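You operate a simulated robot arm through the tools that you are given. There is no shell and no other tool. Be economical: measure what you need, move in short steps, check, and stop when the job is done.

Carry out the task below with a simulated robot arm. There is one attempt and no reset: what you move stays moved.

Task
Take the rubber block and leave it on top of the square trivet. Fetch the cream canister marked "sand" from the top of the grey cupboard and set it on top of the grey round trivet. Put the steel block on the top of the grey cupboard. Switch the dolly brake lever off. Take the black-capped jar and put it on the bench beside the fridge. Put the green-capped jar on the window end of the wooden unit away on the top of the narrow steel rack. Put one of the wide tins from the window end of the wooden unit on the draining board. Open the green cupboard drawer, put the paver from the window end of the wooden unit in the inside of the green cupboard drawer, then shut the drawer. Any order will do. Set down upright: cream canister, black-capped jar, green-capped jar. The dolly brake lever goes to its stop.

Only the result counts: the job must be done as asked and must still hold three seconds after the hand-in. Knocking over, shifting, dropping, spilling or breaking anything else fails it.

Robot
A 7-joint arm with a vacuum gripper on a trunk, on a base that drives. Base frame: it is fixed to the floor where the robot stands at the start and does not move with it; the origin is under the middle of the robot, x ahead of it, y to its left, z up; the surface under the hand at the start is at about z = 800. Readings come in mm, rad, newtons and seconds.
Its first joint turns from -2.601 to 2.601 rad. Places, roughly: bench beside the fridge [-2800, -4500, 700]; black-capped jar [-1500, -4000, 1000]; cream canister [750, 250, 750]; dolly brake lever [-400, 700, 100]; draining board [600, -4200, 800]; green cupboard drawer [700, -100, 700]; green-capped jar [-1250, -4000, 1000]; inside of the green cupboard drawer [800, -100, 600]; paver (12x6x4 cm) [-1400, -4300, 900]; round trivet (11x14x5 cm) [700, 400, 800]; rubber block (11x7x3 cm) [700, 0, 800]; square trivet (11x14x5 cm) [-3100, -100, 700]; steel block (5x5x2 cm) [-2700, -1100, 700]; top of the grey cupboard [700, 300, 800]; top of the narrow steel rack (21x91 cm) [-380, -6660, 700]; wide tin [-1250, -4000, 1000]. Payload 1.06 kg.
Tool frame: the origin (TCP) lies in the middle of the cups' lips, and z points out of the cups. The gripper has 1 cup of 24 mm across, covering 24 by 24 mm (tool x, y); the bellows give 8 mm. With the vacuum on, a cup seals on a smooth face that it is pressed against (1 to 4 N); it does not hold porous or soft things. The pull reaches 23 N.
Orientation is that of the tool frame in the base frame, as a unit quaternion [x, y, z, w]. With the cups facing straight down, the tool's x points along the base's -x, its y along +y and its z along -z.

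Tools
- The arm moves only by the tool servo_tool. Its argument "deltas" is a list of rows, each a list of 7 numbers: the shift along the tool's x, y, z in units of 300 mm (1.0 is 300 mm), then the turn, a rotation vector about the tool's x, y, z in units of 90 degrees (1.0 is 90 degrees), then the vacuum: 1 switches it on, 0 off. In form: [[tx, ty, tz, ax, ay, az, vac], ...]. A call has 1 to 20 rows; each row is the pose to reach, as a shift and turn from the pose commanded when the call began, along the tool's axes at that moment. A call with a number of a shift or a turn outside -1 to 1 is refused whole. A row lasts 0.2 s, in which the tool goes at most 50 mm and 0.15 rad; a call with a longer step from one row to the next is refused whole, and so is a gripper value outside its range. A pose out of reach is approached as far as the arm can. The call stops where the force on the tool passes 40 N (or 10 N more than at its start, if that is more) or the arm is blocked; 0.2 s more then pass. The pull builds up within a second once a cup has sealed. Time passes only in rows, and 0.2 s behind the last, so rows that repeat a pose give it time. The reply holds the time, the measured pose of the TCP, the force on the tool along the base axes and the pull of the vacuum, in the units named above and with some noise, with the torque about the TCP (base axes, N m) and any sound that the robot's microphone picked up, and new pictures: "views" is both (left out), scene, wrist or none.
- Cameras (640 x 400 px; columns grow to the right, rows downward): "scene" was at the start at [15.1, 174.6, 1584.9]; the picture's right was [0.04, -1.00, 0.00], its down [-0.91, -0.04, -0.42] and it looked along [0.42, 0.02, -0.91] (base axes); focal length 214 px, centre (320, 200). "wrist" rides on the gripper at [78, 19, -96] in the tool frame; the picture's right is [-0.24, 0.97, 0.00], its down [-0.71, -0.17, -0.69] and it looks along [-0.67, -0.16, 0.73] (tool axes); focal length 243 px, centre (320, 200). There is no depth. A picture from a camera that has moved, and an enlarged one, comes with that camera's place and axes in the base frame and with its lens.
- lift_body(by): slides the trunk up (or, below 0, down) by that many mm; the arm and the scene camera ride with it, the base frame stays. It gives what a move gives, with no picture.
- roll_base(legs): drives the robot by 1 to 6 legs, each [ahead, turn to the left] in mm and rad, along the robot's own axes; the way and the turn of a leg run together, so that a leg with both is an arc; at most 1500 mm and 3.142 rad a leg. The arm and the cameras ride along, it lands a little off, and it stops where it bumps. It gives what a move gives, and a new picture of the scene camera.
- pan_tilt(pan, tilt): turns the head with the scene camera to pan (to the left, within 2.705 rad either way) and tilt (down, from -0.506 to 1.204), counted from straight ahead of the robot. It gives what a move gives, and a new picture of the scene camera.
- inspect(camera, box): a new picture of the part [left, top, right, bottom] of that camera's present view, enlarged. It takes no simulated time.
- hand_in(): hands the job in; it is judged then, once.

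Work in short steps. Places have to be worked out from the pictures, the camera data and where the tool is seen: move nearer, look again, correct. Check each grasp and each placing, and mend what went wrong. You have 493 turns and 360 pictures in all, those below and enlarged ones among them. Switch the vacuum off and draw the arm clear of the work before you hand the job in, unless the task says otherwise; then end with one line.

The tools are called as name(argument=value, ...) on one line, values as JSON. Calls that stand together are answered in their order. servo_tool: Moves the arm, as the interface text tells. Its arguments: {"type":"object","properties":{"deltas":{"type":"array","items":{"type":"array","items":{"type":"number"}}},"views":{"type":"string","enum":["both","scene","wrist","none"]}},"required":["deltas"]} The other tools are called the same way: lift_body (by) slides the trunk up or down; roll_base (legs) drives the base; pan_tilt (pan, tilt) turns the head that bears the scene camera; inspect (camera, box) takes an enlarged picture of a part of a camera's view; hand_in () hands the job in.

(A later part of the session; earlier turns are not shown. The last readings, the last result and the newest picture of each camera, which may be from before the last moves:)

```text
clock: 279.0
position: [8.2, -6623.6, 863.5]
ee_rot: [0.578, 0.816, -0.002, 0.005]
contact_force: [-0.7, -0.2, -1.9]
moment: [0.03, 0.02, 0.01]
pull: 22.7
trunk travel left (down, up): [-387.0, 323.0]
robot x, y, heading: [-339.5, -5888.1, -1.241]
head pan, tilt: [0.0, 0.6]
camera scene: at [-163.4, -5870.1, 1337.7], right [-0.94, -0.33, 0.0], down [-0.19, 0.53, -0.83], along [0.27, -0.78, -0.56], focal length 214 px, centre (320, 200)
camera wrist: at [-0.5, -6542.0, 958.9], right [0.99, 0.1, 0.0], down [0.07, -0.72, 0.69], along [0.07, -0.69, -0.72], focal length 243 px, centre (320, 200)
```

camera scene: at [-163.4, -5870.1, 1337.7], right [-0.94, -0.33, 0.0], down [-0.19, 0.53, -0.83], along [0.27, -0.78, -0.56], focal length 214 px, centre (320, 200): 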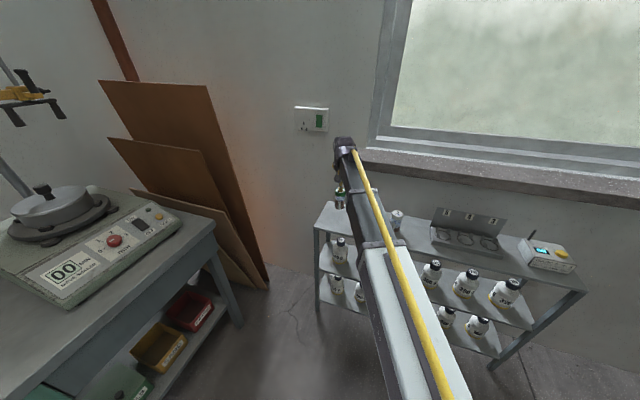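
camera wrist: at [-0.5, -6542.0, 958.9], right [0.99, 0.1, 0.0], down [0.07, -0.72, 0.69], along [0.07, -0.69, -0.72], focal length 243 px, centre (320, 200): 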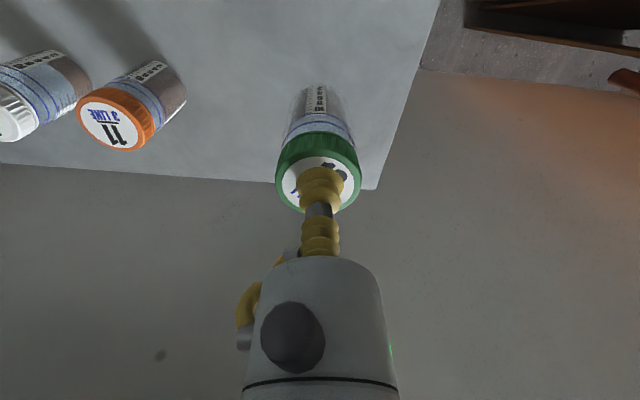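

servo_tool(deltas=[[0, 0, 0.05, 0, 0, 0, 1], [0, 0, 0.1, 0, 0, 0, 1], [0, 0, 0.13, 0, 0, 0, 1], [0, 0, 0.13, 0, 0, 0, 1]], views="none")

servo_tool(deltas=[[0, 0, 0.015, 0, 0, 0, 1], [0, 0, 0.03, 0, 0, 0, 1], [0, 0, 0.03, 0, 0, 0, 1]], views="none")

inspect(camera="scene", box=[290, 150, 450, 250])

```text
clock: 280.0
position: [10.6, -6621.7, 827.6]
ee_rot: [0.578, 0.816, -0.006, 0.007]
contact_force: [0.4, -0.3, -2.3]
moment: [-0.02, 0.01, -0.02]
pull: 22.6
trunk travel left (down, up): [-387.0, 323.0]
robot x, y, heading: [-336.4, -5886.4, -1.228]
head pan, tilt: [0.0, 0.6]
```

```text
clock: 280.8
position: [7.6, -6620.4, 817.8]
ee_rot: [0.578, 0.816, -0.006, 0.005]
contact_force: [-0.9, 0.5, -1.7]
moment: [0.01, 0.03, -0.02]
pull: 23.0
trunk travel left (down, up): [-387.0, 323.0]
robot x, y, heading: [-333.1, -5886.0, -1.234]
head pan, tilt: [0.0, 0.6]
```

```text
4.00 times, centred on (370, 200) of scene
camera zoom: at [-160.3, -5863.0, 1337.3], right [-0.94, -0.34, 0.0], down [-0.19, 0.53, -0.83], along [0.28, -0.78, -0.56], focal length 858 px, centre (120, 200)
```

zoom: 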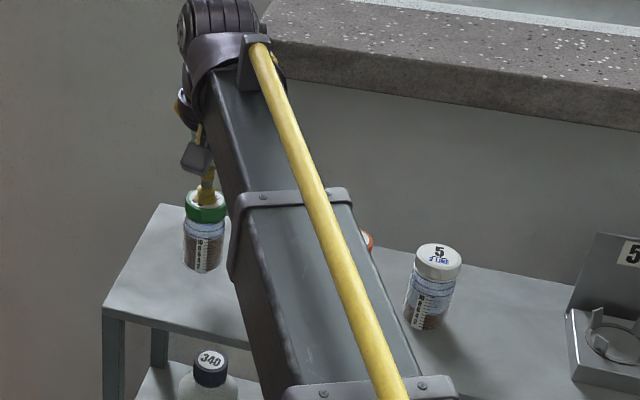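

servo_tool(deltas=[[0, 0, 0.015, 0, 0, 0, 1], [0, 0, 0.03, 0, 0, 0, 1], [0, 0, 0.045, 0, 0, 0, 1], [0, 0, 0.045, 0, 0, 0, 1]], views="none")

servo_tool(deltas=[[0, 0, 0.012, 0, 0, 0, 1], [0, 0, 0.024, 0, 0, 0, 1], [0, 0, 0.024, 0, 0, 0, 1]], views="none")

```text
clock: 281.8
position: [8.1, -6620.0, 803.9]
ee_rot: [0.579, 0.816, -0.005, 0.007]
contact_force: [0.0, 0.5, -1.4]
moment: [-0.02, -0.01, -0.02]
pull: 23.0
trunk travel left (down, up): [-387.0, 323.0]
robot x, y, heading: [-338.1, -5888.4, -1.226]
head pan, tilt: [0.0, 0.6]
```

```text
clock: 282.6
position: [8.9, -6620.0, 796.5]
ee_rot: [0.578, 0.816, -0.006, 0.007]
contact_force: [0.8, -0.8, -1.5]
moment: [-0.04, 0.02, -0.01]
pull: 23.0
trunk travel left (down, up): [-387.0, 323.0]
robot x, y, heading: [-334.1, -5886.2, -1.231]
head pan, tilt: [0.0, 0.6]
```

servo_tool(deltas=[[0, 0, 0.012, 0, 0, 0, 1], [0, 0, 0.02, 0, 0, 0, 1], [0, 0, 0.02, 0, 0, 0, 1]], views="none")

servo_tool(deltas=[[0, 0, 0.01, 0, 0, 0, 1], [0, 0, 0.018, 0, 0, 0, 1], [0, 0, 0.018, 0, 0, 0, 1]], views="wrist")

```text
clock: 283.4
position: [9.6, -6620.4, 790.6]
ee_rot: [0.578, 0.816, -0.005, 0.005]
contact_force: [-0.7, -1.0, -0.9]
moment: [0.0, 0.02, 0.0]
pull: 23.0
trunk travel left (down, up): [-387.0, 323.0]
robot x, y, heading: [-335.7, -5890.2, -1.234]
head pan, tilt: [0.0, 0.6]
```

```text
clock: 284.2
position: [8.4, -6621.3, 787.8]
ee_rot: [0.579, 0.815, -0.005, 0.006]
contact_force: [0.4, -3.4, 15.9]
moment: [0.04, -0.05, 0.03]
pull: 23.2
trunk travel left (down, up): [-387.0, 323.0]
robot x, y, heading: [-336.0, -5887.8, -1.232]
head pan, tilt: [0.0, 0.6]
camera wrist: at [1.7, -6539.6, 882.7], right [0.99, 0.1, 0.0], down [0.07, -0.71, 0.7], along [0.07, -0.69, -0.72], focal length 243 px, centre (320, 200)
```

wrist: 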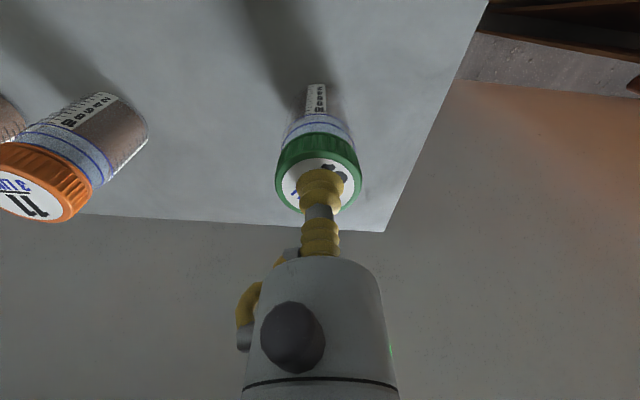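

The jar is down. I'll release it and rise straight up.

servo_tool(deltas=[[0, 0, 0, 0, 0, 0, 0], [0, 0, 0, 0, 0, 0, 0], [0, 0, 0, 0, 0, 0, 0], [0, 0, -0.04, 0, 0, 0, 0], [0, 0, -0.2, 0, 0, 0, 0], [0, 0, -0.36, 0, 0, 0, 0], [0, 0, -0.5, 0, 0, 0, 0], [0, 0, -0.5, 0, 0, 0, 0]], views="wrist")

```text
clock: 285.5
position: [0.5, -6618.5, 876.2]
ee_rot: [0.581, 0.814, 0.0, 0.003]
contact_force: [-0.8, 34.8, 0.8]
moment: [-4.04, -0.18, -0.68]
pull: 0.1
trunk travel left (down, up): [-387.0, 323.0]
robot x, y, heading: [-337.6, -5888.0, -1.227]
head pan, tilt: [0.0, 0.6]
stopped in row 6: the force on the tool passed its limit at 90 N (the readings are from after the stop); the commanded pose is now the measured one
camera wrist: at [-6.2, -6537.6, 972.0], right [1.0, 0.09, 0.01], down [0.06, -0.72, 0.69], along [0.07, -0.68, -0.73], focal length 243 px, centre (320, 200)
```

wrist: 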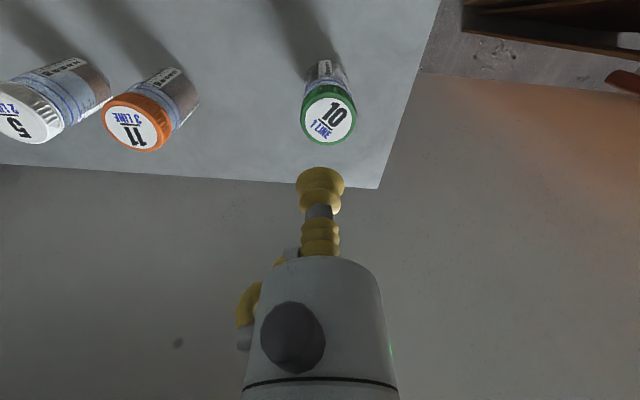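

The jar stands upright on the rack, but the wrist is touching the sill edge. I'll move away from the wall, then up.

servo_tool(deltas=[[0.04, 0.01, 0.0, 0, 0, 0, 0], [0.1, 0.03, 0.0, 0, 0, 0, 0], [0.2, 0.06, 0, 0, 0, 0, 0], [0.3, 0.1, 0, 0, 0, 0, 0], [0.3, 0.1, 0, 0, 0, 0, 0]], views="both")

```text
clock: 286.7
position: [3.8, -6527.7, 873.0]
ee_rot: [0.581, 0.814, 0.001, 0.003]
contact_force: [-0.2, -0.1, -0.1]
moment: [0.0, 0.01, 0.02]
pull: 0.0
trunk travel left (down, up): [-387.0, 323.0]
robot x, y, heading: [-339.2, -5887.6, -1.224]
head pan, tilt: [0.0, 0.6]
camera scene: at [-162.2, -5869.2, 1337.8], right [-0.94, -0.33, 0.0], down [-0.19, 0.53, -0.83], along [0.28, -0.78, -0.56], focal length 214 px, centre (320, 200)
camera wrist: at [-2.7, -6447.7, 969.7], right [1.0, 0.09, 0.01], down [0.06, -0.72, 0.69], along [0.07, -0.68, -0.73], focal length 243 px, centre (320, 200)
```

scene: 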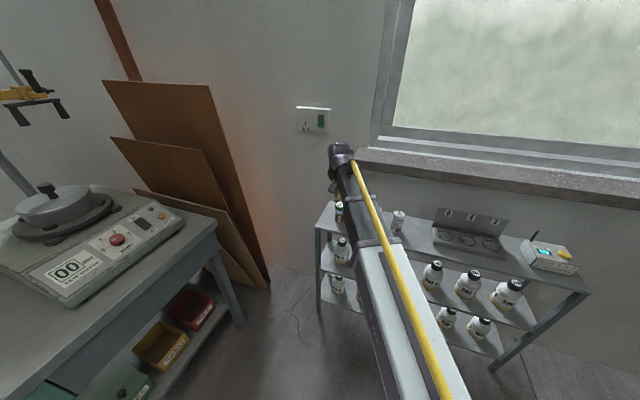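
wrist: 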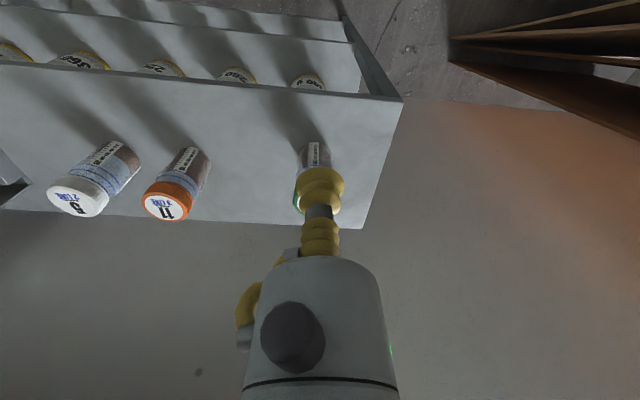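

Free and clear. I'll raise the trunk, back up along the aisle and face the unit again for the black-capped jar.

lift_body(by=320)

roll_base(legs=[[0, -0.2], [-1450, 0], [-400, 0], [0, -1.6]])

inspect(camera="wrist", box=[0, 0, 640, 400])

```text
clock: 289.9
position: [5.7, -6527.1, 1193.7]
ee_rot: [0.581, 0.814, 0.001, 0.004]
contact_force: [0.3, 0.1, 0.3]
moment: [0.0, -0.02, 0.0]
pull: 0.2
trunk travel left (down, up): [-707.0, 3.0]
robot x, y, heading: [-334.4, -5887.6, -1.236]
head pan, tilt: [0.0, 0.6]
```

```text
clock: 303.7
position: [-1306.1, -4297.4, 1193.0]
ee_rot: [0.998, 0.065, -0.002, 0.003]
contact_force: [-0.8, 0.4, -0.5]
moment: [-0.02, -0.02, 0.01]
pull: 0.1
trunk travel left (down, up): [-707.0, 3.0]
robot x, y, heading: [-611.5, -4096.2, -3.008]
head pan, tilt: [0.0, 0.6]
camera scene: at [-630.6, -4264.8, 1657.8], right [-0.14, 0.99, 0.0], down [0.56, 0.08, -0.83], along [-0.82, -0.11, -0.56], focal length 214 px, centre (320, 200)
```

scene: 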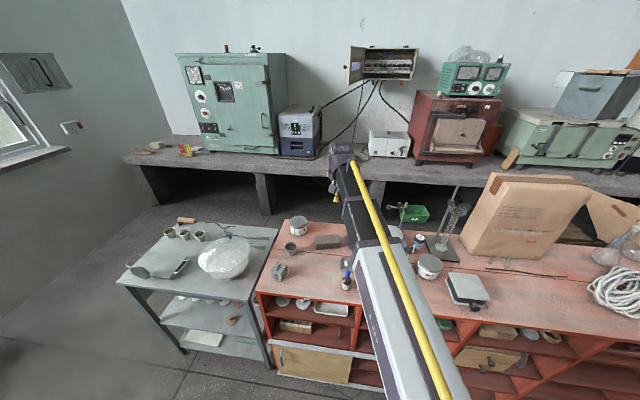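

```text
1.00 times, centred on (320, 200) of wrist (not enlarged: the box is as wide or as high as the picture)
camera zoom: at [-1225.6, -4306.4, 1289.6], right [-0.11, -0.99, 0.01], down [-0.72, 0.08, 0.69], along [-0.68, 0.07, -0.73], focal length 243 px, centre (320, 200)
```

zoom: 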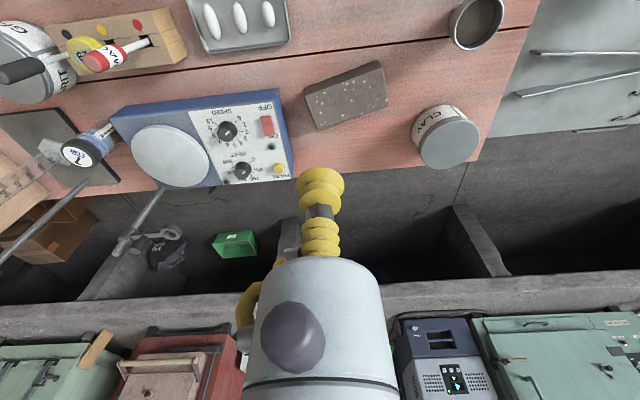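

inspect(camera="scene", box=[330, 165, 490, 290])

inspect(camera="wrist", box=[0, 80, 240, 270])

```text
3.20 times, centred on (410, 228) of scene
camera zoom: at [-630.6, -4264.8, 1657.8], right [-0.14, 0.99, 0.0], down [0.56, 0.08, -0.83], along [-0.82, -0.11, -0.56], focal length 686 px, centre (32, 112)
```

zoom: 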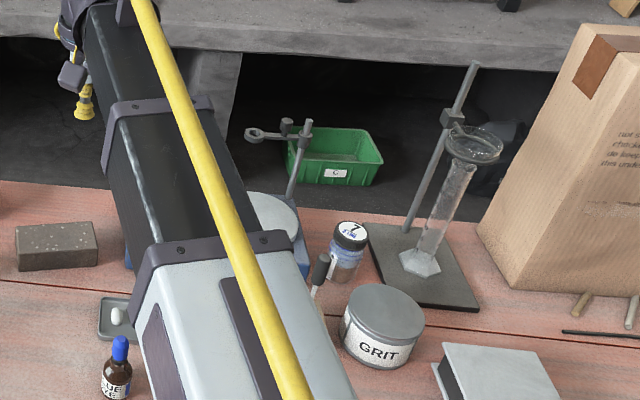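

```text
2.11 times, centred on (120, 175) of wrist
camera zoom: at [-1225.6, -4306.4, 1289.6], right [-0.11, -0.99, 0.01], down [-0.72, 0.08, 0.69], along [-0.68, 0.07, -0.73], focal length 511 px, centre (741, 253)
```

zoom: 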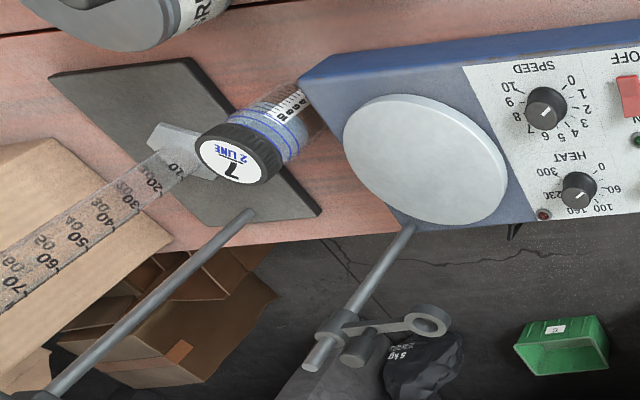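

The black jar top is near (-1388, -3920). The hotplate's rod is short and the retort rod and cylinder stand about 150–190 mm away. I'll move over it high up.

servo_tool(deltas=[[-0.015, -0.16, 0, 0, 0, 0, 0], [-0.03, -0.32, 0, 0, 0, 0, 0], [-0.045, -0.48, 0, 0, 0, 0, 0], [-0.06, -0.64, 0, 0, 0, 0, 0], [-0.08, -0.8, 0, 0, 0, 0, 0], [-0.09, -0.95, 0, 0, 0, 0, 0], [-0.09, -0.95, 0, 0, 0, 0, 0]], views="none")

servo_tool(deltas=[[-0.01, -0.1, 0, 0, 0, 0, 0], [-0.02, -0.2, 0, 0, 0, 0, 0], [-0.02, -0.32, 0, 0, 0, 0, 0], [-0.02, -0.32, 0, 0, 0, 0, 0]], views="both")

```text
clock: 305.3
position: [-1368.0, -4016.0, 1190.2]
ee_rot: [0.998, 0.064, -0.002, 0.002]
contact_force: [1.0, 0.0, 0.1]
moment: [-0.02, 0.0, -0.02]
pull: 0.0
trunk travel left (down, up): [-707.0, 3.0]
robot x, y, heading: [-607.0, -4090.7, -3.003]
head pan, tilt: [0.0, 0.6]
```

```text
clock: 306.3
position: [-1389.2, -3922.4, 1190.6]
ee_rot: [0.998, 0.065, -0.001, 0.003]
contact_force: [0.1, -0.2, 0.6]
moment: [0.0, -0.02, -0.01]
pull: 0.1
trunk travel left (down, up): [-707.0, 3.0]
robot x, y, heading: [-609.8, -4088.8, -3.005]
head pan, tilt: [0.0, 0.6]
camera scene: at [-630.5, -4264.7, 1657.8], right [-0.14, 0.99, 0.0], down [0.56, 0.08, -0.83], along [-0.82, -0.11, -0.56], focal length 214 px, centre (320, 200)
camera wrist: at [-1308.7, -3931.5, 1286.4], right [-0.11, -0.99, 0.01], down [-0.72, 0.08, 0.69], along [-0.68, 0.07, -0.73], focal length 243 px, centre (320, 200)
```

scene: 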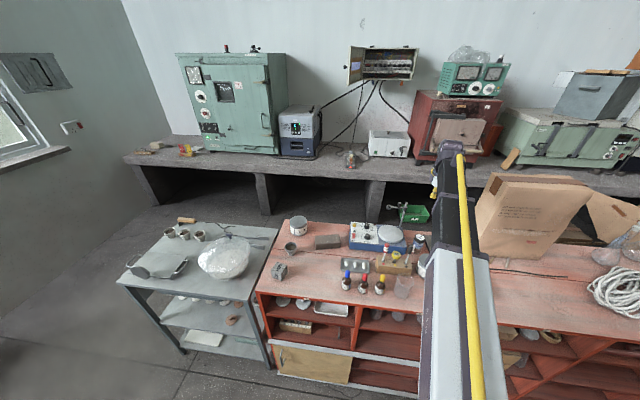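
wrist: 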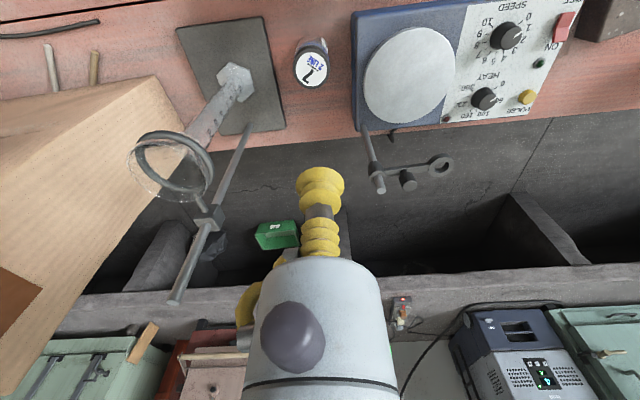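

The funnel ring on the retort stand is at about (-1401, -3803, 1134), about 79 mm from the jar axis at its edge. I'll check how far the wrist sticks out sideways.

inspect(camera="scene", box=[400, 130, 520, 205])

```text
5.33 times, centred on (460, 168) of scene
camera zoom: at [-630.5, -4264.7, 1657.8], right [-0.14, 0.99, 0.0], down [0.56, 0.08, -0.83], along [-0.82, -0.11, -0.56], focal length 1144 px, centre (-427, 373)
```

zoom: 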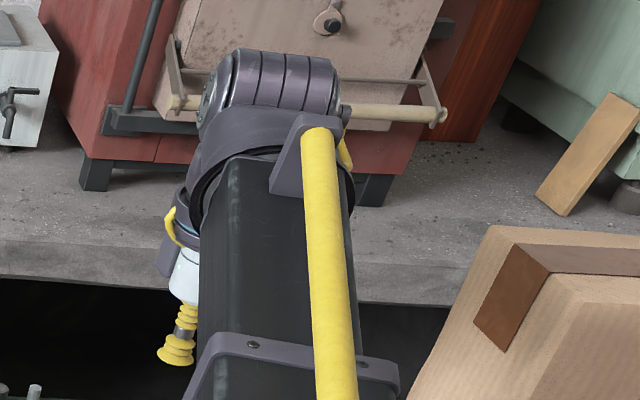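

The wrist housing is about ±55 mm around the axis, so there's room. I'll align and descend to z≈1030.

servo_tool(deltas=[[-0.01, -0.028, 0.1, 0, 0, 0, 0], [-0.01, -0.028, 0.25, 0, 0, 0, 0], [-0.01, -0.028, 0.4, 0, 0, 0, 0], [-0.01, -0.028, 0.52, 0, 0, 0, 0], [-0.01, -0.028, 0.52, 0, 0, 0, 0]], views="both")

```text
clock: 307.5
position: [-1389.0, -3916.2, 1033.9]
ee_rot: [0.998, 0.065, -0.001, 0.003]
contact_force: [-0.5, -0.8, -0.5]
moment: [0.02, -0.03, -0.02]
pull: 0.1
trunk travel left (down, up): [-707.0, 3.0]
robot x, y, heading: [-611.5, -4090.0, -3.001]
head pan, tilt: [0.0, 0.6]
camera scene: at [-630.6, -4264.9, 1657.8], right [-0.14, 0.99, 0.0], down [0.56, 0.08, -0.83], along [-0.82, -0.11, -0.56], focal length 214 px, centre (320, 200)
camera wrist: at [-1308.3, -3924.8, 1129.7], right [-0.11, -0.99, 0.01], down [-0.72, 0.08, 0.69], along [-0.68, 0.07, -0.73], focal length 243 px, centre (320, 200)
```

scene: 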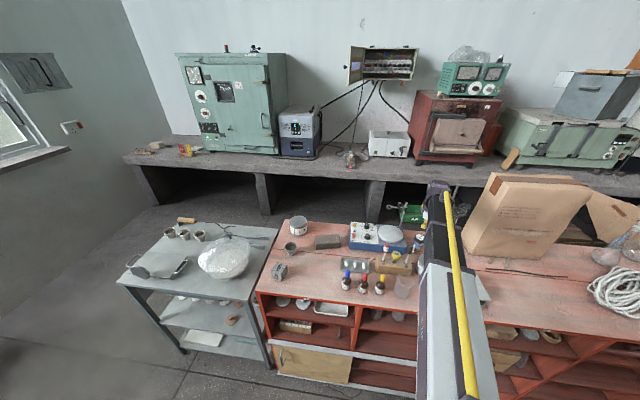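
wrist: 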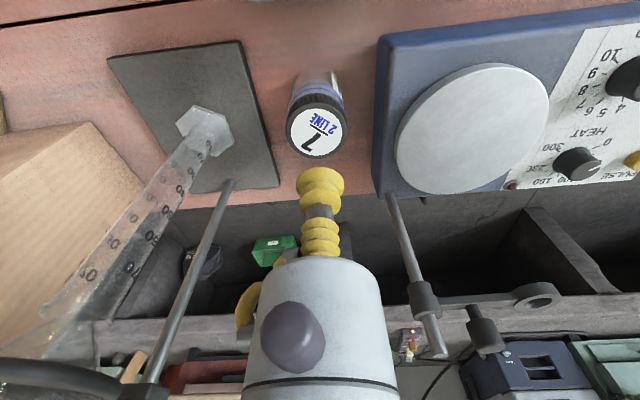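

Well aligned, and I'll continue down in small steps with vacuum.

servo_tool(deltas=[[0, -0.005, 0.07, 0, 0, 0, 1], [0, -0.005, 0.14, 0, 0, 0, 1], [0, -0.005, 0.17, 0, 0, 0, 1], [0, -0.005, 0.17, 0, 0, 0, 1]], views="wrist")

```text
clock: 308.5
position: [-1390.7, -3916.9, 984.2]
ee_rot: [0.998, 0.064, -0.002, 0.004]
contact_force: [0.0, 0.1, 0.6]
moment: [0.03, -0.02, 0.04]
pull: 0.0
trunk travel left (down, up): [-707.0, 3.0]
robot x, y, heading: [-608.1, -4093.0, -3.002]
head pan, tilt: [0.0, 0.6]
camera wrist: at [-1310.4, -3925.1, 1080.2], right [-0.11, -0.99, 0.01], down [-0.72, 0.08, 0.69], along [-0.68, 0.07, -0.73], focal length 243 px, centre (320, 200)
```

wrist: 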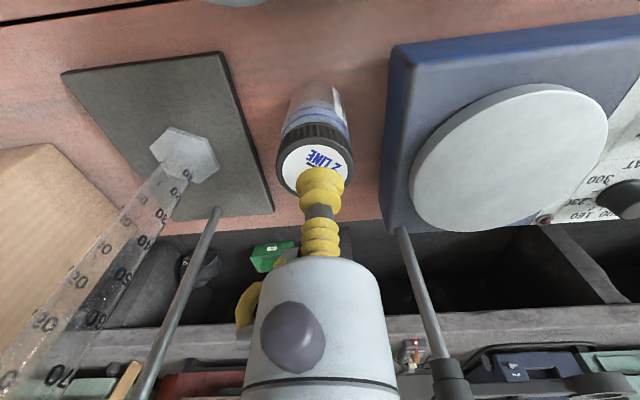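

servo_tool(deltas=[[0, -0.007, 0.03, 0, 0, 0, 1], [0, -0.007, 0.055, 0, 0, 0, 1], [0, -0.007, 0.07, 0, 0, 0, 1], [0, -0.007, 0.07, 0, 0, 0, 1], [0, -0.007, 0.07, 0, 0, 0, 1]], views="none")

```text
clock: 309.7
position: [-1392.9, -3913.5, 963.8]
ee_rot: [0.998, 0.064, -0.002, 0.003]
contact_force: [-3.0, -0.2, 16.0]
moment: [0.06, 0.04, 0.01]
pull: 23.2
trunk travel left (down, up): [-707.0, 3.0]
robot x, y, heading: [-612.3, -4087.4, -3.008]
head pan, tilt: [0.0, 0.6]
```

Sealed. I'll lift straight up high before moving sideways.

servo_tool(deltas=[[0, 0, -0.04, 0, 0, 0, 1], [0, 0, -0.15, 0, 0, 0, 1], [0, 0, -0.3, 0, 0, 0, 1], [0, 0, -0.45, 0, 0, 0, 1], [0, 0, -0.6, 0, 0, 0, 1], [0, 0, -0.75, 0, 0, 0, 1], [0, 0, -0.8, 0, 0, 0, 1], [0, 0, -0.8, 0, 0, 0, 1]], views="wrist")

```text
clock: 311.5
position: [-1392.9, -3911.6, 1204.3]
ee_rot: [0.998, 0.064, -0.001, 0.003]
contact_force: [0.5, 0.1, -1.3]
moment: [0.02, 0.04, 0.03]
pull: 22.8
trunk travel left (down, up): [-707.0, 3.0]
robot x, y, heading: [-611.2, -4091.3, -3.002]
head pan, tilt: [0.0, 0.6]
camera wrist: at [-1313.7, -3920.4, 1300.1], right [-0.11, -0.99, 0.01], down [-0.72, 0.08, 0.69], along [-0.68, 0.07, -0.73], focal length 243 px, centre (320, 200)
```

wrist: 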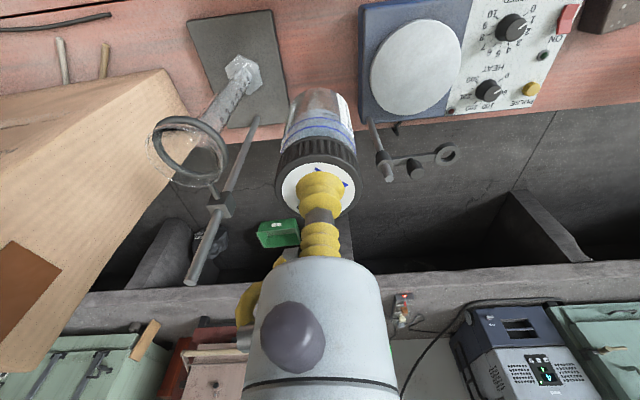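

Held. I'll retract the arm away from the glassware, then drive around the window end of the unit to reach the bench by the fridge.

servo_tool(deltas=[[0.13, 0.05, 0, 0, 0, 0, 1], [0.26, 0.1, 0, 0, 0, 0, 1], [0.39, 0.15, 0, 0, 0, 0, 1], [0.52, 0.2, 0, 0, 0, 0, 1], [0.62, 0.23, 0, 0, 0, 0, 1], [0.62, 0.23, 0, 0, 0, 0, 1]], views="none")

roll_base(legs=[[0, 1.43], [1460, 0], [300, 0], [0, -1.57]])

```text
clock: 312.9
position: [-1198.4, -3959.2, 1203.4]
ee_rot: [0.998, 0.064, -0.001, 0.003]
contact_force: [0.5, -0.2, -1.2]
moment: [0.01, 0.01, 0.0]
pull: 22.7
trunk travel left (down, up): [-707.0, 3.0]
robot x, y, heading: [-611.0, -4091.2, -3.004]
head pan, tilt: [0.0, 0.6]
```

```text
clock: 329.2
position: [-1183.8, -5623.8, 1202.9]
ee_rot: [1.0, -0.029, -0.003, 0.003]
contact_force: [-0.8, 0.3, -0.7]
moment: [-0.01, 0.03, -0.03]
pull: 22.7
trunk travel left (down, up): [-707.0, 3.0]
robot x, y, heading: [-632.3, -5865.3, 3.094]
head pan, tilt: [0.0, 0.6]
camera scene: at [-682.6, -6030.0, 1657.8], right [0.05, 1.0, 0.0], down [0.56, -0.03, -0.83], along [-0.82, 0.04, -0.56], focal length 214 px, centre (320, 200)
```

scene: 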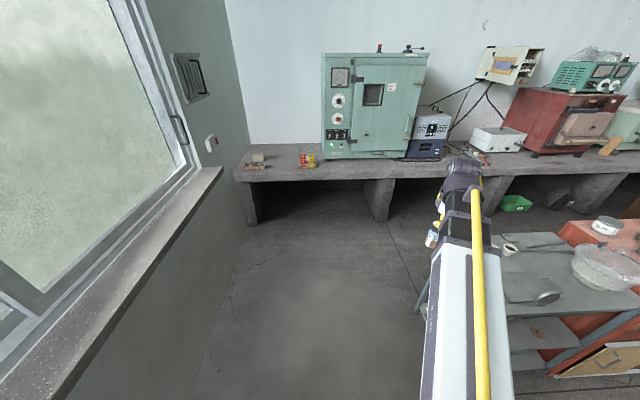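

Open floor ahead, so I'll drive on and arc right into the gap between the unit and the bench.

roll_base(legs=[[700, 0], [920, -1.52]])

pan_tilt(pan=0.5, tilt=0.7)

```text
clock: 337.4
position: [-1748.7, -4665.5, 1203.2]
ee_rot: [0.732, -0.681, -0.004, 0.0]
contact_force: [-1.8, 0.5, -1.7]
moment: [-0.03, 0.02, 0.0]
pull: 22.8
trunk travel left (down, up): [-707.0, 3.0]
robot x, y, heading: [-1918.8, -5245.8, 1.655]
head pan, tilt: [0.0, 0.6]
cut short: leg 2
camera scene: at [-2089.2, -5214.6, 1657.8], right [1.0, 0.08, 0.0], down [0.05, -0.56, -0.82], along [-0.07, 0.82, -0.57], focal length 214 px, centre (320, 200)
```

scene: 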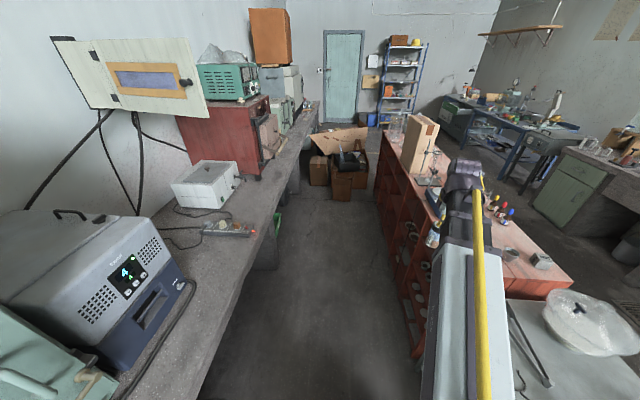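

```text
clock: 338.3
position: [-1748.2, -4664.6, 1201.9]
ee_rot: [0.732, -0.682, -0.003, 0.001]
contact_force: [-0.5, 0.7, -1.7]
moment: [0.04, 0.01, -0.02]
pull: 22.9
trunk travel left (down, up): [-707.0, 3.0]
robot x, y, heading: [-1916.5, -5244.8, 1.66]
head pan, tilt: [0.499, 0.7]
camera scene: at [-2128.6, -5231.8, 1649.2], right [0.84, 0.55, 0.0], down [0.35, -0.54, -0.77], along [-0.42, 0.64, -0.64], focal length 214 px, centre (320, 200)
```

scene: 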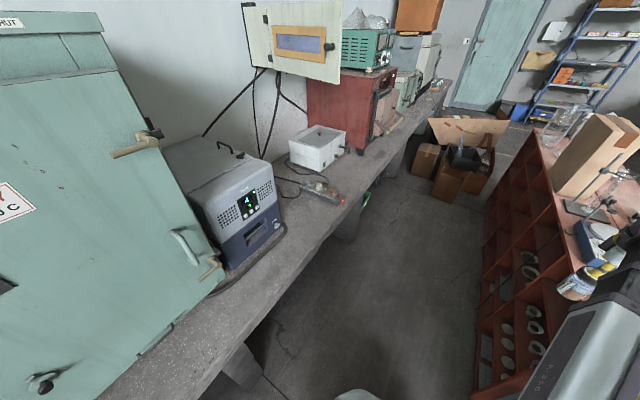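

inspect(camera="scene", box=[220, 130, 380, 280])

```text
2.67 times, centred on (300, 205) of scene
camera zoom: at [-2128.6, -5231.8, 1649.2], right [0.84, 0.55, 0.0], down [0.35, -0.54, -0.77], along [-0.42, 0.64, -0.64], focal length 572 px, centre (373, 187)
```

zoom: 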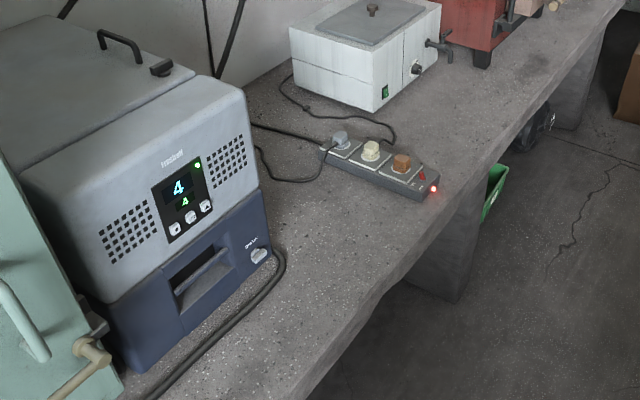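

The free bench spot beside the fridge is about (-2700, -4485), clear of the cables and power strip. I'll drive 350 mm farther in.

roll_base(legs=[[350, -0.04]])

```text
clock: 340.6
position: [-1754.8, -4316.5, 1201.4]
ee_rot: [0.721, -0.693, -0.003, 0.001]
contact_force: [0.7, -0.9, -1.9]
moment: [-0.05, -0.01, 0.01]
pull: 22.9
trunk travel left (down, up): [-707.0, 3.0]
robot x, y, heading: [-1937.5, -4889.3, 1.626]
head pan, tilt: [0.499, 0.7]
camera scene: at [-2152.3, -4871.2, 1649.1], right [0.85, 0.52, 0.0], down [0.34, -0.55, -0.76], along [-0.4, 0.65, -0.64], focal length 214 px, centre (320, 200)
```

scene: 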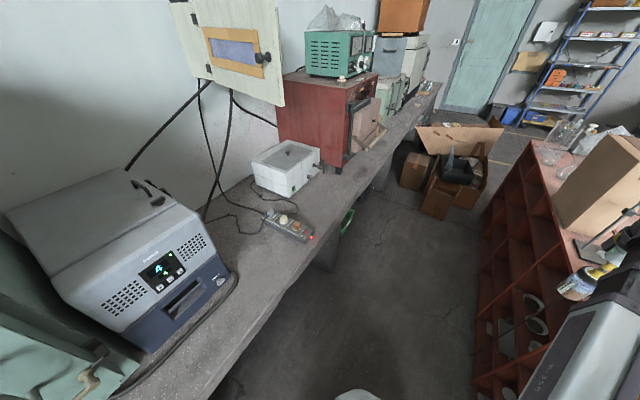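

I'll swing the jar left over the bench in stages at this height.

servo_tool(deltas=[[0.01, 0.16, 0, 0, 0, 0, 1], [0.03, 0.32, 0, 0, 0, 0, 1], [0.05, 0.48, 0, 0, 0, 0, 1], [0.07, 0.64, 0, 0, 0, 0, 1], [0.09, 0.8, 0, 0, 0, 0, 1], [0.1, 0.96, 0, 0, 0, 0, 1]], views="none")

servo_tool(deltas=[[0.03, 0.16, 0, 0, 0, 0, 1], [0.06, 0.32, 0, 0, 0, 0, 1], [0.09, 0.48, 0, 0, 0, 0, 1], [0.12, 0.64, 0, 0, 0, 0, 1], [0.15, 0.8, 0, 0, 0, 0, 1], [0.18, 0.96, 0, 0, 0, 0, 1]], views="none")

servo_tool(deltas=[[0.04, 0.16, 0, 0, 0, 0, 1], [0.08, 0.32, 0, 0, 0, 0, 1], [0.12, 0.48, 0, 0, 0, 0, 1], [0.16, 0.64, 0, 0, 0, 0, 1], [0.2, 0.8, 0, 0, 0, 0, 1], [0.24, 0.96, 0, 0, 0, 0, 1]], views="both")

```text
clock: 342.0
position: [-2042.4, -4354.8, 1204.1]
ee_rot: [0.721, -0.693, -0.004, 0.001]
contact_force: [0.3, 0.3, -2.1]
moment: [-0.02, -0.04, 0.0]
pull: 22.6
trunk travel left (down, up): [-707.0, 3.0]
robot x, y, heading: [-1940.3, -4891.2, 1.622]
head pan, tilt: [0.499, 0.7]
```

```text
clock: 343.4
position: [-2326.6, -4422.3, 1204.5]
ee_rot: [0.721, -0.693, -0.003, 0.0]
contact_force: [0.5, -0.3, -1.7]
moment: [0.02, 0.0, -0.02]
pull: 23.1
trunk travel left (down, up): [-707.0, 3.0]
robot x, y, heading: [-1940.7, -4894.9, 1.622]
head pan, tilt: [0.499, 0.7]
```

```text
clock: 344.8
position: [-2612.0, -4507.4, 1206.8]
ee_rot: [0.721, -0.693, -0.003, 0.0]
contact_force: [0.2, 0.0, -0.6]
moment: [0.05, -0.02, -0.01]
pull: 22.7
trunk travel left (down, up): [-707.0, 3.0]
robot x, y, heading: [-1941.6, -4891.2, 1.622]
head pan, tilt: [0.499, 0.7]
camera scene: at [-2153.2, -4871.7, 1649.0], right [0.85, 0.52, 0.0], down [0.34, -0.55, -0.76], along [-0.4, 0.65, -0.64], focal length 214 px, centre (320, 200)
camera wrist: at [-2627.4, -4587.3, 1303.1], right [-0.98, 0.2, 0.01], down [0.15, 0.71, 0.69], along [0.13, 0.67, -0.73], focal length 243 px, centre (320, 200)
```

scene: 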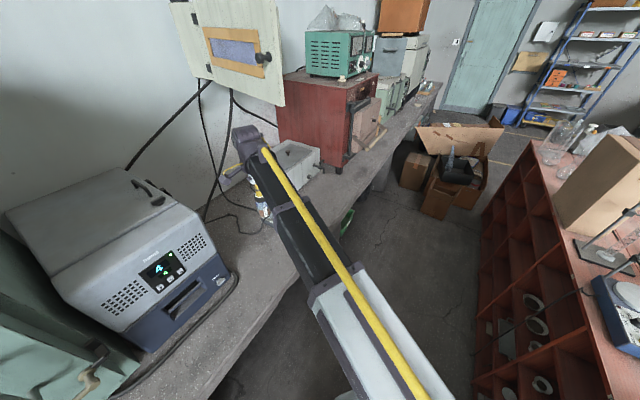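
wrist: 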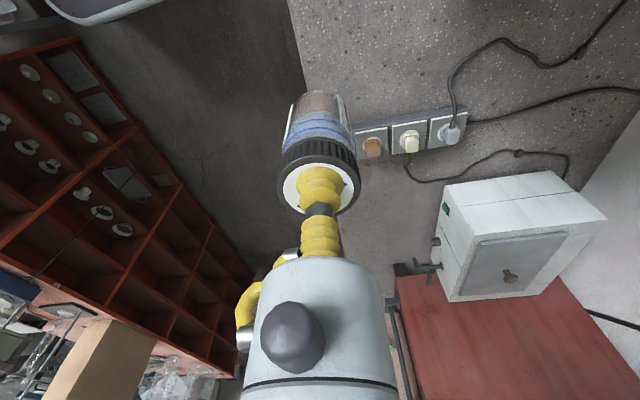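

Bench edge is at x≈-2560 and the power strip at y≈-4245. I'll go to (-2690, -4478) and lower the trunk.

servo_tool(deltas=[[-0.05, 0.13, 0, 0, 0, 0, 1], [-0.1, 0.256, 0, 0, 0, 0, 1], [-0.1, 0.256, 0, 0, 0, 0, 1]], views="none")

lift_body(by=-330)

servo_tool(deltas=[[0, 0, 0.0, 0, 0, 0, 1]], views="both")

```text
clock: 345.6
position: [-2689.7, -4479.8, 1208.9]
ee_rot: [0.721, -0.693, -0.003, 0.001]
contact_force: [0.2, -0.4, 0.0]
moment: [0.0, -0.01, 0.0]
pull: 22.6
trunk travel left (down, up): [-707.0, 3.0]
robot x, y, heading: [-1940.2, -4890.3, 1.621]
head pan, tilt: [0.499, 0.7]
```

```text
clock: 348.8
position: [-2689.7, -4481.1, 877.9]
ee_rot: [0.721, -0.693, -0.003, 0.001]
contact_force: [-0.2, -1.2, -1.0]
moment: [0.01, -0.03, -0.01]
pull: 22.8
trunk travel left (down, up): [-377.0, 333.0]
robot x, y, heading: [-1940.4, -4889.2, 1.619]
head pan, tilt: [0.499, 0.7]
```

```text
clock: 349.2
position: [-2689.6, -4481.1, 876.7]
ee_rot: [0.721, -0.693, -0.004, 0.001]
contact_force: [-0.6, 0.0, -1.8]
moment: [0.01, 0.01, 0.04]
pull: 22.7
trunk travel left (down, up): [-377.0, 333.0]
robot x, y, heading: [-1940.1, -4890.3, 1.622]
head pan, tilt: [0.499, 0.7]
camera scene: at [-2152.5, -4871.6, 1319.1], right [0.85, 0.52, 0.0], down [0.34, -0.55, -0.76], along [-0.4, 0.65, -0.64], focal length 214 px, centre (320, 200)
camera wrist: at [-2703.9, -4560.4, 974.4], right [-0.98, 0.2, 0.01], down [0.15, 0.71, 0.69], along [0.13, 0.67, -0.73], focal length 243 px, centre (320, 200)
```

scene: 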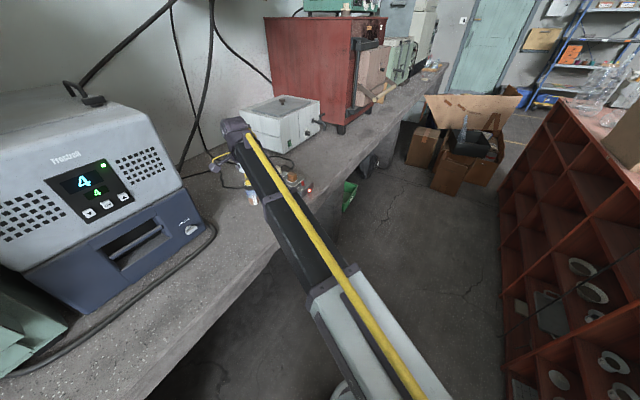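
wrist: 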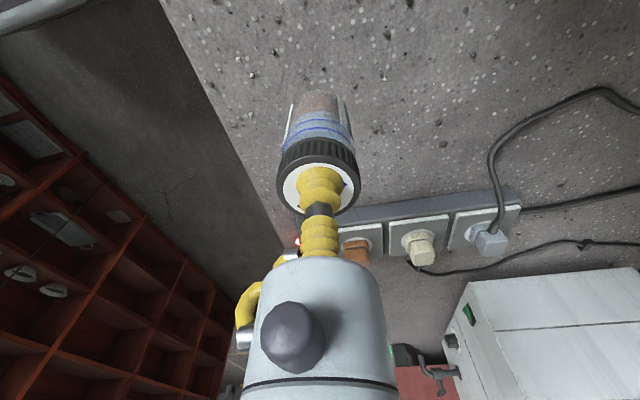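

servo_tool(deltas=[[0, 0, 0.07, 0, 0, 0, 1], [0, 0, 0.14, 0, 0, 0, 1], [0, 0, 0.21, 0, 0, 0, 1], [0, 0, 0.21, 0, 0, 0, 1]], views="none")

servo_tool(deltas=[[0, 0, 0.015, 0, 0, 0, 1], [0, 0, 0.03, 0, 0, 0, 1], [0, 0, 0.03, 0, 0, 0, 1]], views="none")

servo_tool(deltas=[[0, 0, 0.012, 0, 0, 0, 1], [0, 0, 0.024, 0, 0, 0, 1], [0, 0, 0.024, 0, 0, 0, 1]], views="none")

```text
clock: 350.2
position: [-2692.3, -4479.0, 814.4]
ee_rot: [0.721, -0.693, -0.003, 0.0]
contact_force: [-0.2, 0.4, -1.5]
moment: [0.0, 0.03, 0.03]
pull: 23.0
trunk travel left (down, up): [-377.0, 333.0]
robot x, y, heading: [-1940.9, -4891.5, 1.623]
head pan, tilt: [0.499, 0.7]
```

```text
clock: 351.0
position: [-2690.6, -4479.9, 806.9]
ee_rot: [0.721, -0.692, -0.003, 0.001]
contact_force: [0.4, 0.0, -0.8]
moment: [-0.01, 0.01, 0.0]
pull: 22.6
trunk travel left (down, up): [-377.0, 333.0]
robot x, y, heading: [-1937.7, -4891.7, 1.622]
head pan, tilt: [0.499, 0.7]
```

```text
clock: 351.8
position: [-2688.2, -4480.4, 798.2]
ee_rot: [0.721, -0.692, -0.003, 0.001]
contact_force: [0.0, -0.7, -1.7]
moment: [0.0, 0.03, -0.01]
pull: 22.7
trunk travel left (down, up): [-377.0, 333.0]
robot x, y, heading: [-1939.0, -4890.0, 1.624]
head pan, tilt: [0.499, 0.7]
```

servo_tool(deltas=[[0, 0, 0.01, 0, 0, 0, 1], [0, 0, 0.018, 0, 0, 0, 1], [0, 0, 0.018, 0, 0, 0, 1]], views="none")

servo_tool(deltas=[[0, 0, 0.01, 0, 0, 0, 1], [0, 0, 0.015, 0, 0, 0, 1], [0, 0, 0.015, 0, 0, 0, 1]], views="none")

```text
clock: 352.6
position: [-2689.3, -4480.0, 793.6]
ee_rot: [0.721, -0.692, -0.004, 0.002]
contact_force: [0.0, -0.2, -0.7]
moment: [0.0, 0.0, 0.02]
pull: 22.9
trunk travel left (down, up): [-377.0, 333.0]
robot x, y, heading: [-1939.5, -4887.9, 1.624]
head pan, tilt: [0.499, 0.7]
```

```text
clock: 353.4
position: [-2690.6, -4480.5, 789.5]
ee_rot: [0.721, -0.693, -0.002, 0.001]
contact_force: [-0.7, 0.3, -1.6]
moment: [0.0, -0.01, 0.0]
pull: 23.4
trunk travel left (down, up): [-377.0, 333.0]
robot x, y, heading: [-1945.4, -4892.3, 1.623]
head pan, tilt: [0.499, 0.7]
```

servo_tool(deltas=[[0, 0, 0.01, 0, 0, 0, 1], [0, 0, 0.015, 0, 0, 0, 1], [0, 0, 0.015, 0, 0, 0, 1]], views="none")

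inspect(camera="wrist", box=[200, 40, 440, 240])

```text
clock: 354.2
position: [-2688.6, -4480.8, 786.7]
ee_rot: [0.721, -0.693, -0.004, 0.001]
contact_force: [-5.0, 0.4, 16.6]
moment: [0.08, 0.07, 0.02]
pull: 22.7
trunk travel left (down, up): [-377.0, 333.0]
robot x, y, heading: [-1939.0, -4889.1, 1.623]
head pan, tilt: [0.499, 0.7]
```

```text
2.00 times, centred on (320, 140) of wrist
camera zoom: at [-2703.0, -4561.0, 882.9], right [-0.98, 0.2, 0.01], down [0.15, 0.71, 0.69], along [0.13, 0.67, -0.73], focal length 485 px, centre (320, 320)
```

zoom: 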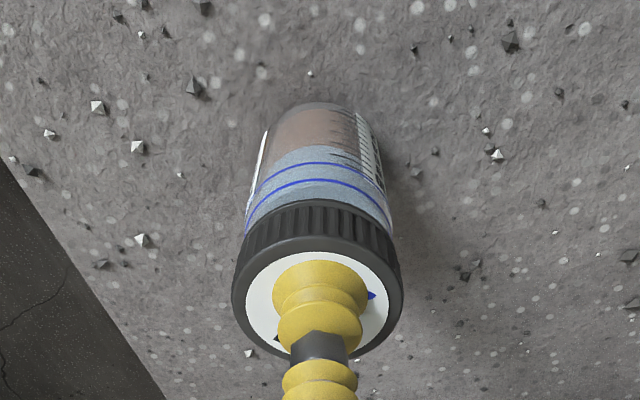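

In firm contact. I'll release and rise.

servo_tool(deltas=[[0, 0, 0, 0, 0, 0, 0], [0, 0, 0, 0, 0, 0, 0], [0, 0, 0, 0, 0, 0, 0], [0, 0, -0.04, 0, 0, 0, 0], [0, 0, -0.2, 0, 0, 0, 0], [0, 0, -0.36, 0, 0, 0, 0], [0, 0, -0.5, 0, 0, 0, 0], [0, 0, -0.5, 0, 0, 0, 0]], views="wrist")

```text
clock: 356.0
position: [-2689.1, -4482.6, 935.2]
ee_rot: [0.721, -0.693, -0.003, 0.001]
contact_force: [0.2, 1.0, -0.2]
moment: [-0.03, 0.01, 0.02]
pull: 0.0
trunk travel left (down, up): [-377.0, 333.0]
robot x, y, heading: [-1939.4, -4888.9, 1.622]
head pan, tilt: [0.499, 0.7]
camera wrist: at [-2703.8, -4562.5, 1031.9], right [-0.98, 0.2, 0.01], down [0.15, 0.71, 0.69], along [0.13, 0.67, -0.73], focal length 243 px, centre (320, 200)
```

wrist: 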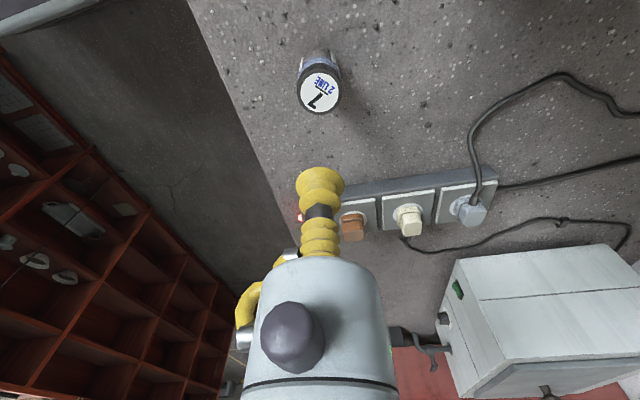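

The black-capped jar stands upright by the fridge. The paver at about (-1364, -4331) is reachable from here, so I'll raise the trunk and swing back to the right.

lift_body(by=330)

servo_tool(deltas=[[-0.04, -0.15, 0.02, 0, 0, 0, 0], [-0.08, -0.3, 0.04, 0, 0, 0, 0], [-0.12, -0.45, 0.06, 0, 0, 0, 0], [-0.16, -0.6, 0.08, 0, 0, 0, 0], [-0.2, -0.75, 0.1, 0, 0, 0, 0], [-0.24, -0.9, 0.1, 0, 0, 0, 0]], views="none")

servo_tool(deltas=[[-0.04, -0.15, 0, 0, 0, 0, 0], [-0.08, -0.3, 0, 0, 0, 0, 0], [-0.12, -0.45, 0, 0, 0, 0, 0], [-0.16, -0.6, 0, 0, 0, 0, 0], [-0.2, -0.75, 0, 0, 0, 0, 0], [-0.24, -0.9, 0, 0, 0, 0, 0]], views="none")

servo_tool(deltas=[[-0.03, -0.16, 0, 0, 0, 0, 0], [-0.06, -0.32, 0, 0, 0, 0, 0], [-0.09, -0.48, 0, 0, 0, 0, 0], [-0.1, -0.64, 0, 0, 0, 0, 0], [-0.1, -0.8, 0, 0, 0, 0, 0], [-0.1, -0.96, 0, 0, 0, 0, 0]], views="none")

```text
clock: 359.3
position: [-2690.1, -4482.6, 1264.6]
ee_rot: [0.721, -0.692, -0.004, 0.001]
contact_force: [-0.2, -0.1, 0.3]
moment: [0.02, 0.05, 0.01]
pull: 0.1
trunk travel left (down, up): [-707.0, 3.0]
robot x, y, heading: [-1940.5, -4892.8, 1.619]
head pan, tilt: [0.499, 0.7]
```

```text
clock: 360.7
position: [-2418.6, -4399.9, 1235.9]
ee_rot: [0.722, -0.692, -0.003, 0.001]
contact_force: [0.2, 0.5, 0.6]
moment: [0.04, 0.05, -0.03]
pull: 0.1
trunk travel left (down, up): [-707.0, 3.0]
robot x, y, heading: [-1941.0, -4893.0, 1.625]
head pan, tilt: [0.499, 0.7]
```

```text
clock: 362.1
position: [-2154.6, -4315.8, 1235.5]
ee_rot: [0.723, -0.691, -0.004, 0.0]
contact_force: [0.5, 0.6, 0.3]
moment: [0.03, -0.02, 0.0]
pull: 0.1
trunk travel left (down, up): [-707.0, 3.0]
robot x, y, heading: [-1942.5, -4890.2, 1.621]
head pan, tilt: [0.499, 0.7]
```

```text
clock: 363.5
position: [-1866.3, -4275.5, 1230.8]
ee_rot: [0.721, -0.692, -0.003, 0.001]
contact_force: [0.5, 0.3, 0.7]
moment: [0.01, 0.0, 0.02]
pull: 0.0
trunk travel left (down, up): [-707.0, 3.0]
robot x, y, heading: [-1937.4, -4890.3, 1.617]
head pan, tilt: [0.499, 0.7]
```

servo_tool(deltas=[[0.03, -0.15, 0, 0, 0, 0, 0], [0.06, -0.3, 0, 0, 0, 0, 0], [0.09, -0.45, 0, 0, 0, 0, 0], [0.13, -0.6, 0, 0, 0, 0, 0], [0.16, -0.75, 0, 0, 0, 0, 0], [0.2, -0.9, 0, 0, 0, 0, 0]], views="none")

servo_tool(deltas=[[0.04, -0.15, 0.02, 0, 0, 0, 0], [0.08, -0.3, 0.04, 0, 0, 0, 0], [0.12, -0.45, 0.06, 0, 0, 0, 0], [0.16, -0.6, 0.1, 0, 0, 0, 0], [0.18, -0.72, 0.2, 0, 0, 0, 0], [0.18, -0.74, 0.3, 0, 0, 0, 0]], views="wrist")

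```text
clock: 364.9
position: [-1594.1, -4325.0, 1227.8]
ee_rot: [0.722, -0.692, -0.004, 0.001]
contact_force: [0.5, 0.6, 0.2]
moment: [0.0, -0.01, -0.01]
pull: 0.0
trunk travel left (down, up): [-707.0, 3.0]
robot x, y, heading: [-1939.9, -4894.2, 1.623]
head pan, tilt: [0.499, 0.7]
```

```text
clock: 366.3
position: [-1375.4, -4366.4, 1136.3]
ee_rot: [0.721, -0.693, -0.003, 0.001]
contact_force: [0.7, 0.4, 0.3]
moment: [0.0, -0.02, 0.01]
pull: 0.1
trunk travel left (down, up): [-707.0, 3.0]
robot x, y, heading: [-1939.9, -4892.6, 1.624]
head pan, tilt: [0.499, 0.7]
camera wrist: at [-1389.5, -4446.4, 1232.4], right [-0.98, 0.19, 0.01], down [0.15, 0.71, 0.69], along [0.13, 0.67, -0.73], focal length 243 px, centre (320, 200)
```

wrist: 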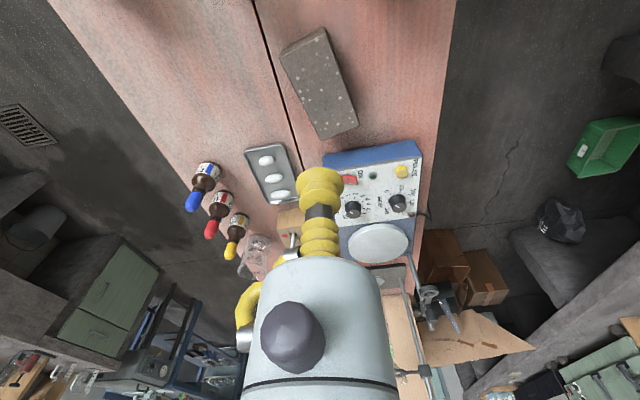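

The paver's top centre is at about (-1373, -4347). I'll align and descend to z≈955.

servo_tool(deltas=[[-0.06, -0.005, 0.1, 0, 0, 0, 0], [-0.06, -0.005, 0.25, 0, 0, 0, 0], [-0.06, -0.005, 0.4, 0, 0, 0, 0], [-0.06, -0.005, 0.55, 0, 0, 0, 0], [-0.06, -0.005, 0.6, 0, 0, 0, 0], [-0.06, -0.005, 0.6, 0, 0, 0, 0]], views="wrist")

```text
clock: 367.7
position: [-1372.8, -4349.6, 957.9]
ee_rot: [0.721, -0.693, -0.003, 0.001]
contact_force: [0.4, 1.2, -0.7]
moment: [-0.01, -0.01, -0.02]
pull: 0.1
trunk travel left (down, up): [-707.0, 3.0]
robot x, y, heading: [-1939.2, -4891.3, 1.622]
head pan, tilt: [0.499, 0.7]
camera wrist: at [-1387.6, -4429.1, 1053.6], right [-0.98, 0.2, 0.01], down [0.15, 0.71, 0.69], along [0.13, 0.67, -0.73], focal length 243 px, centre (320, 200)
```

wrist: 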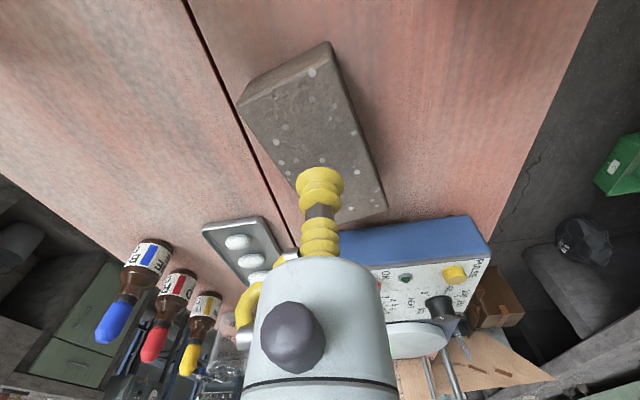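

Centred, so I'll descend with vacuum.

servo_tool(deltas=[[0, -0.01, 0.06, 0, 0, 0, 1], [0, -0.01, 0.11, 0, 0, 0, 1], [0, -0.01, 0.14, 0, 0, 0, 1], [0, -0.01, 0.14, 0, 0, 0, 1]], views="none")

```text
clock: 368.7
position: [-1370.0, -4349.4, 918.6]
ee_rot: [0.721, -0.693, -0.003, -0.001]
contact_force: [-0.8, 0.1, 16.7]
moment: [-0.03, -0.06, -0.07]
pull: 23.6
trunk travel left (down, up): [-707.0, 3.0]
robot x, y, heading: [-1940.5, -4890.0, 1.621]
head pan, tilt: [0.499, 0.7]
```

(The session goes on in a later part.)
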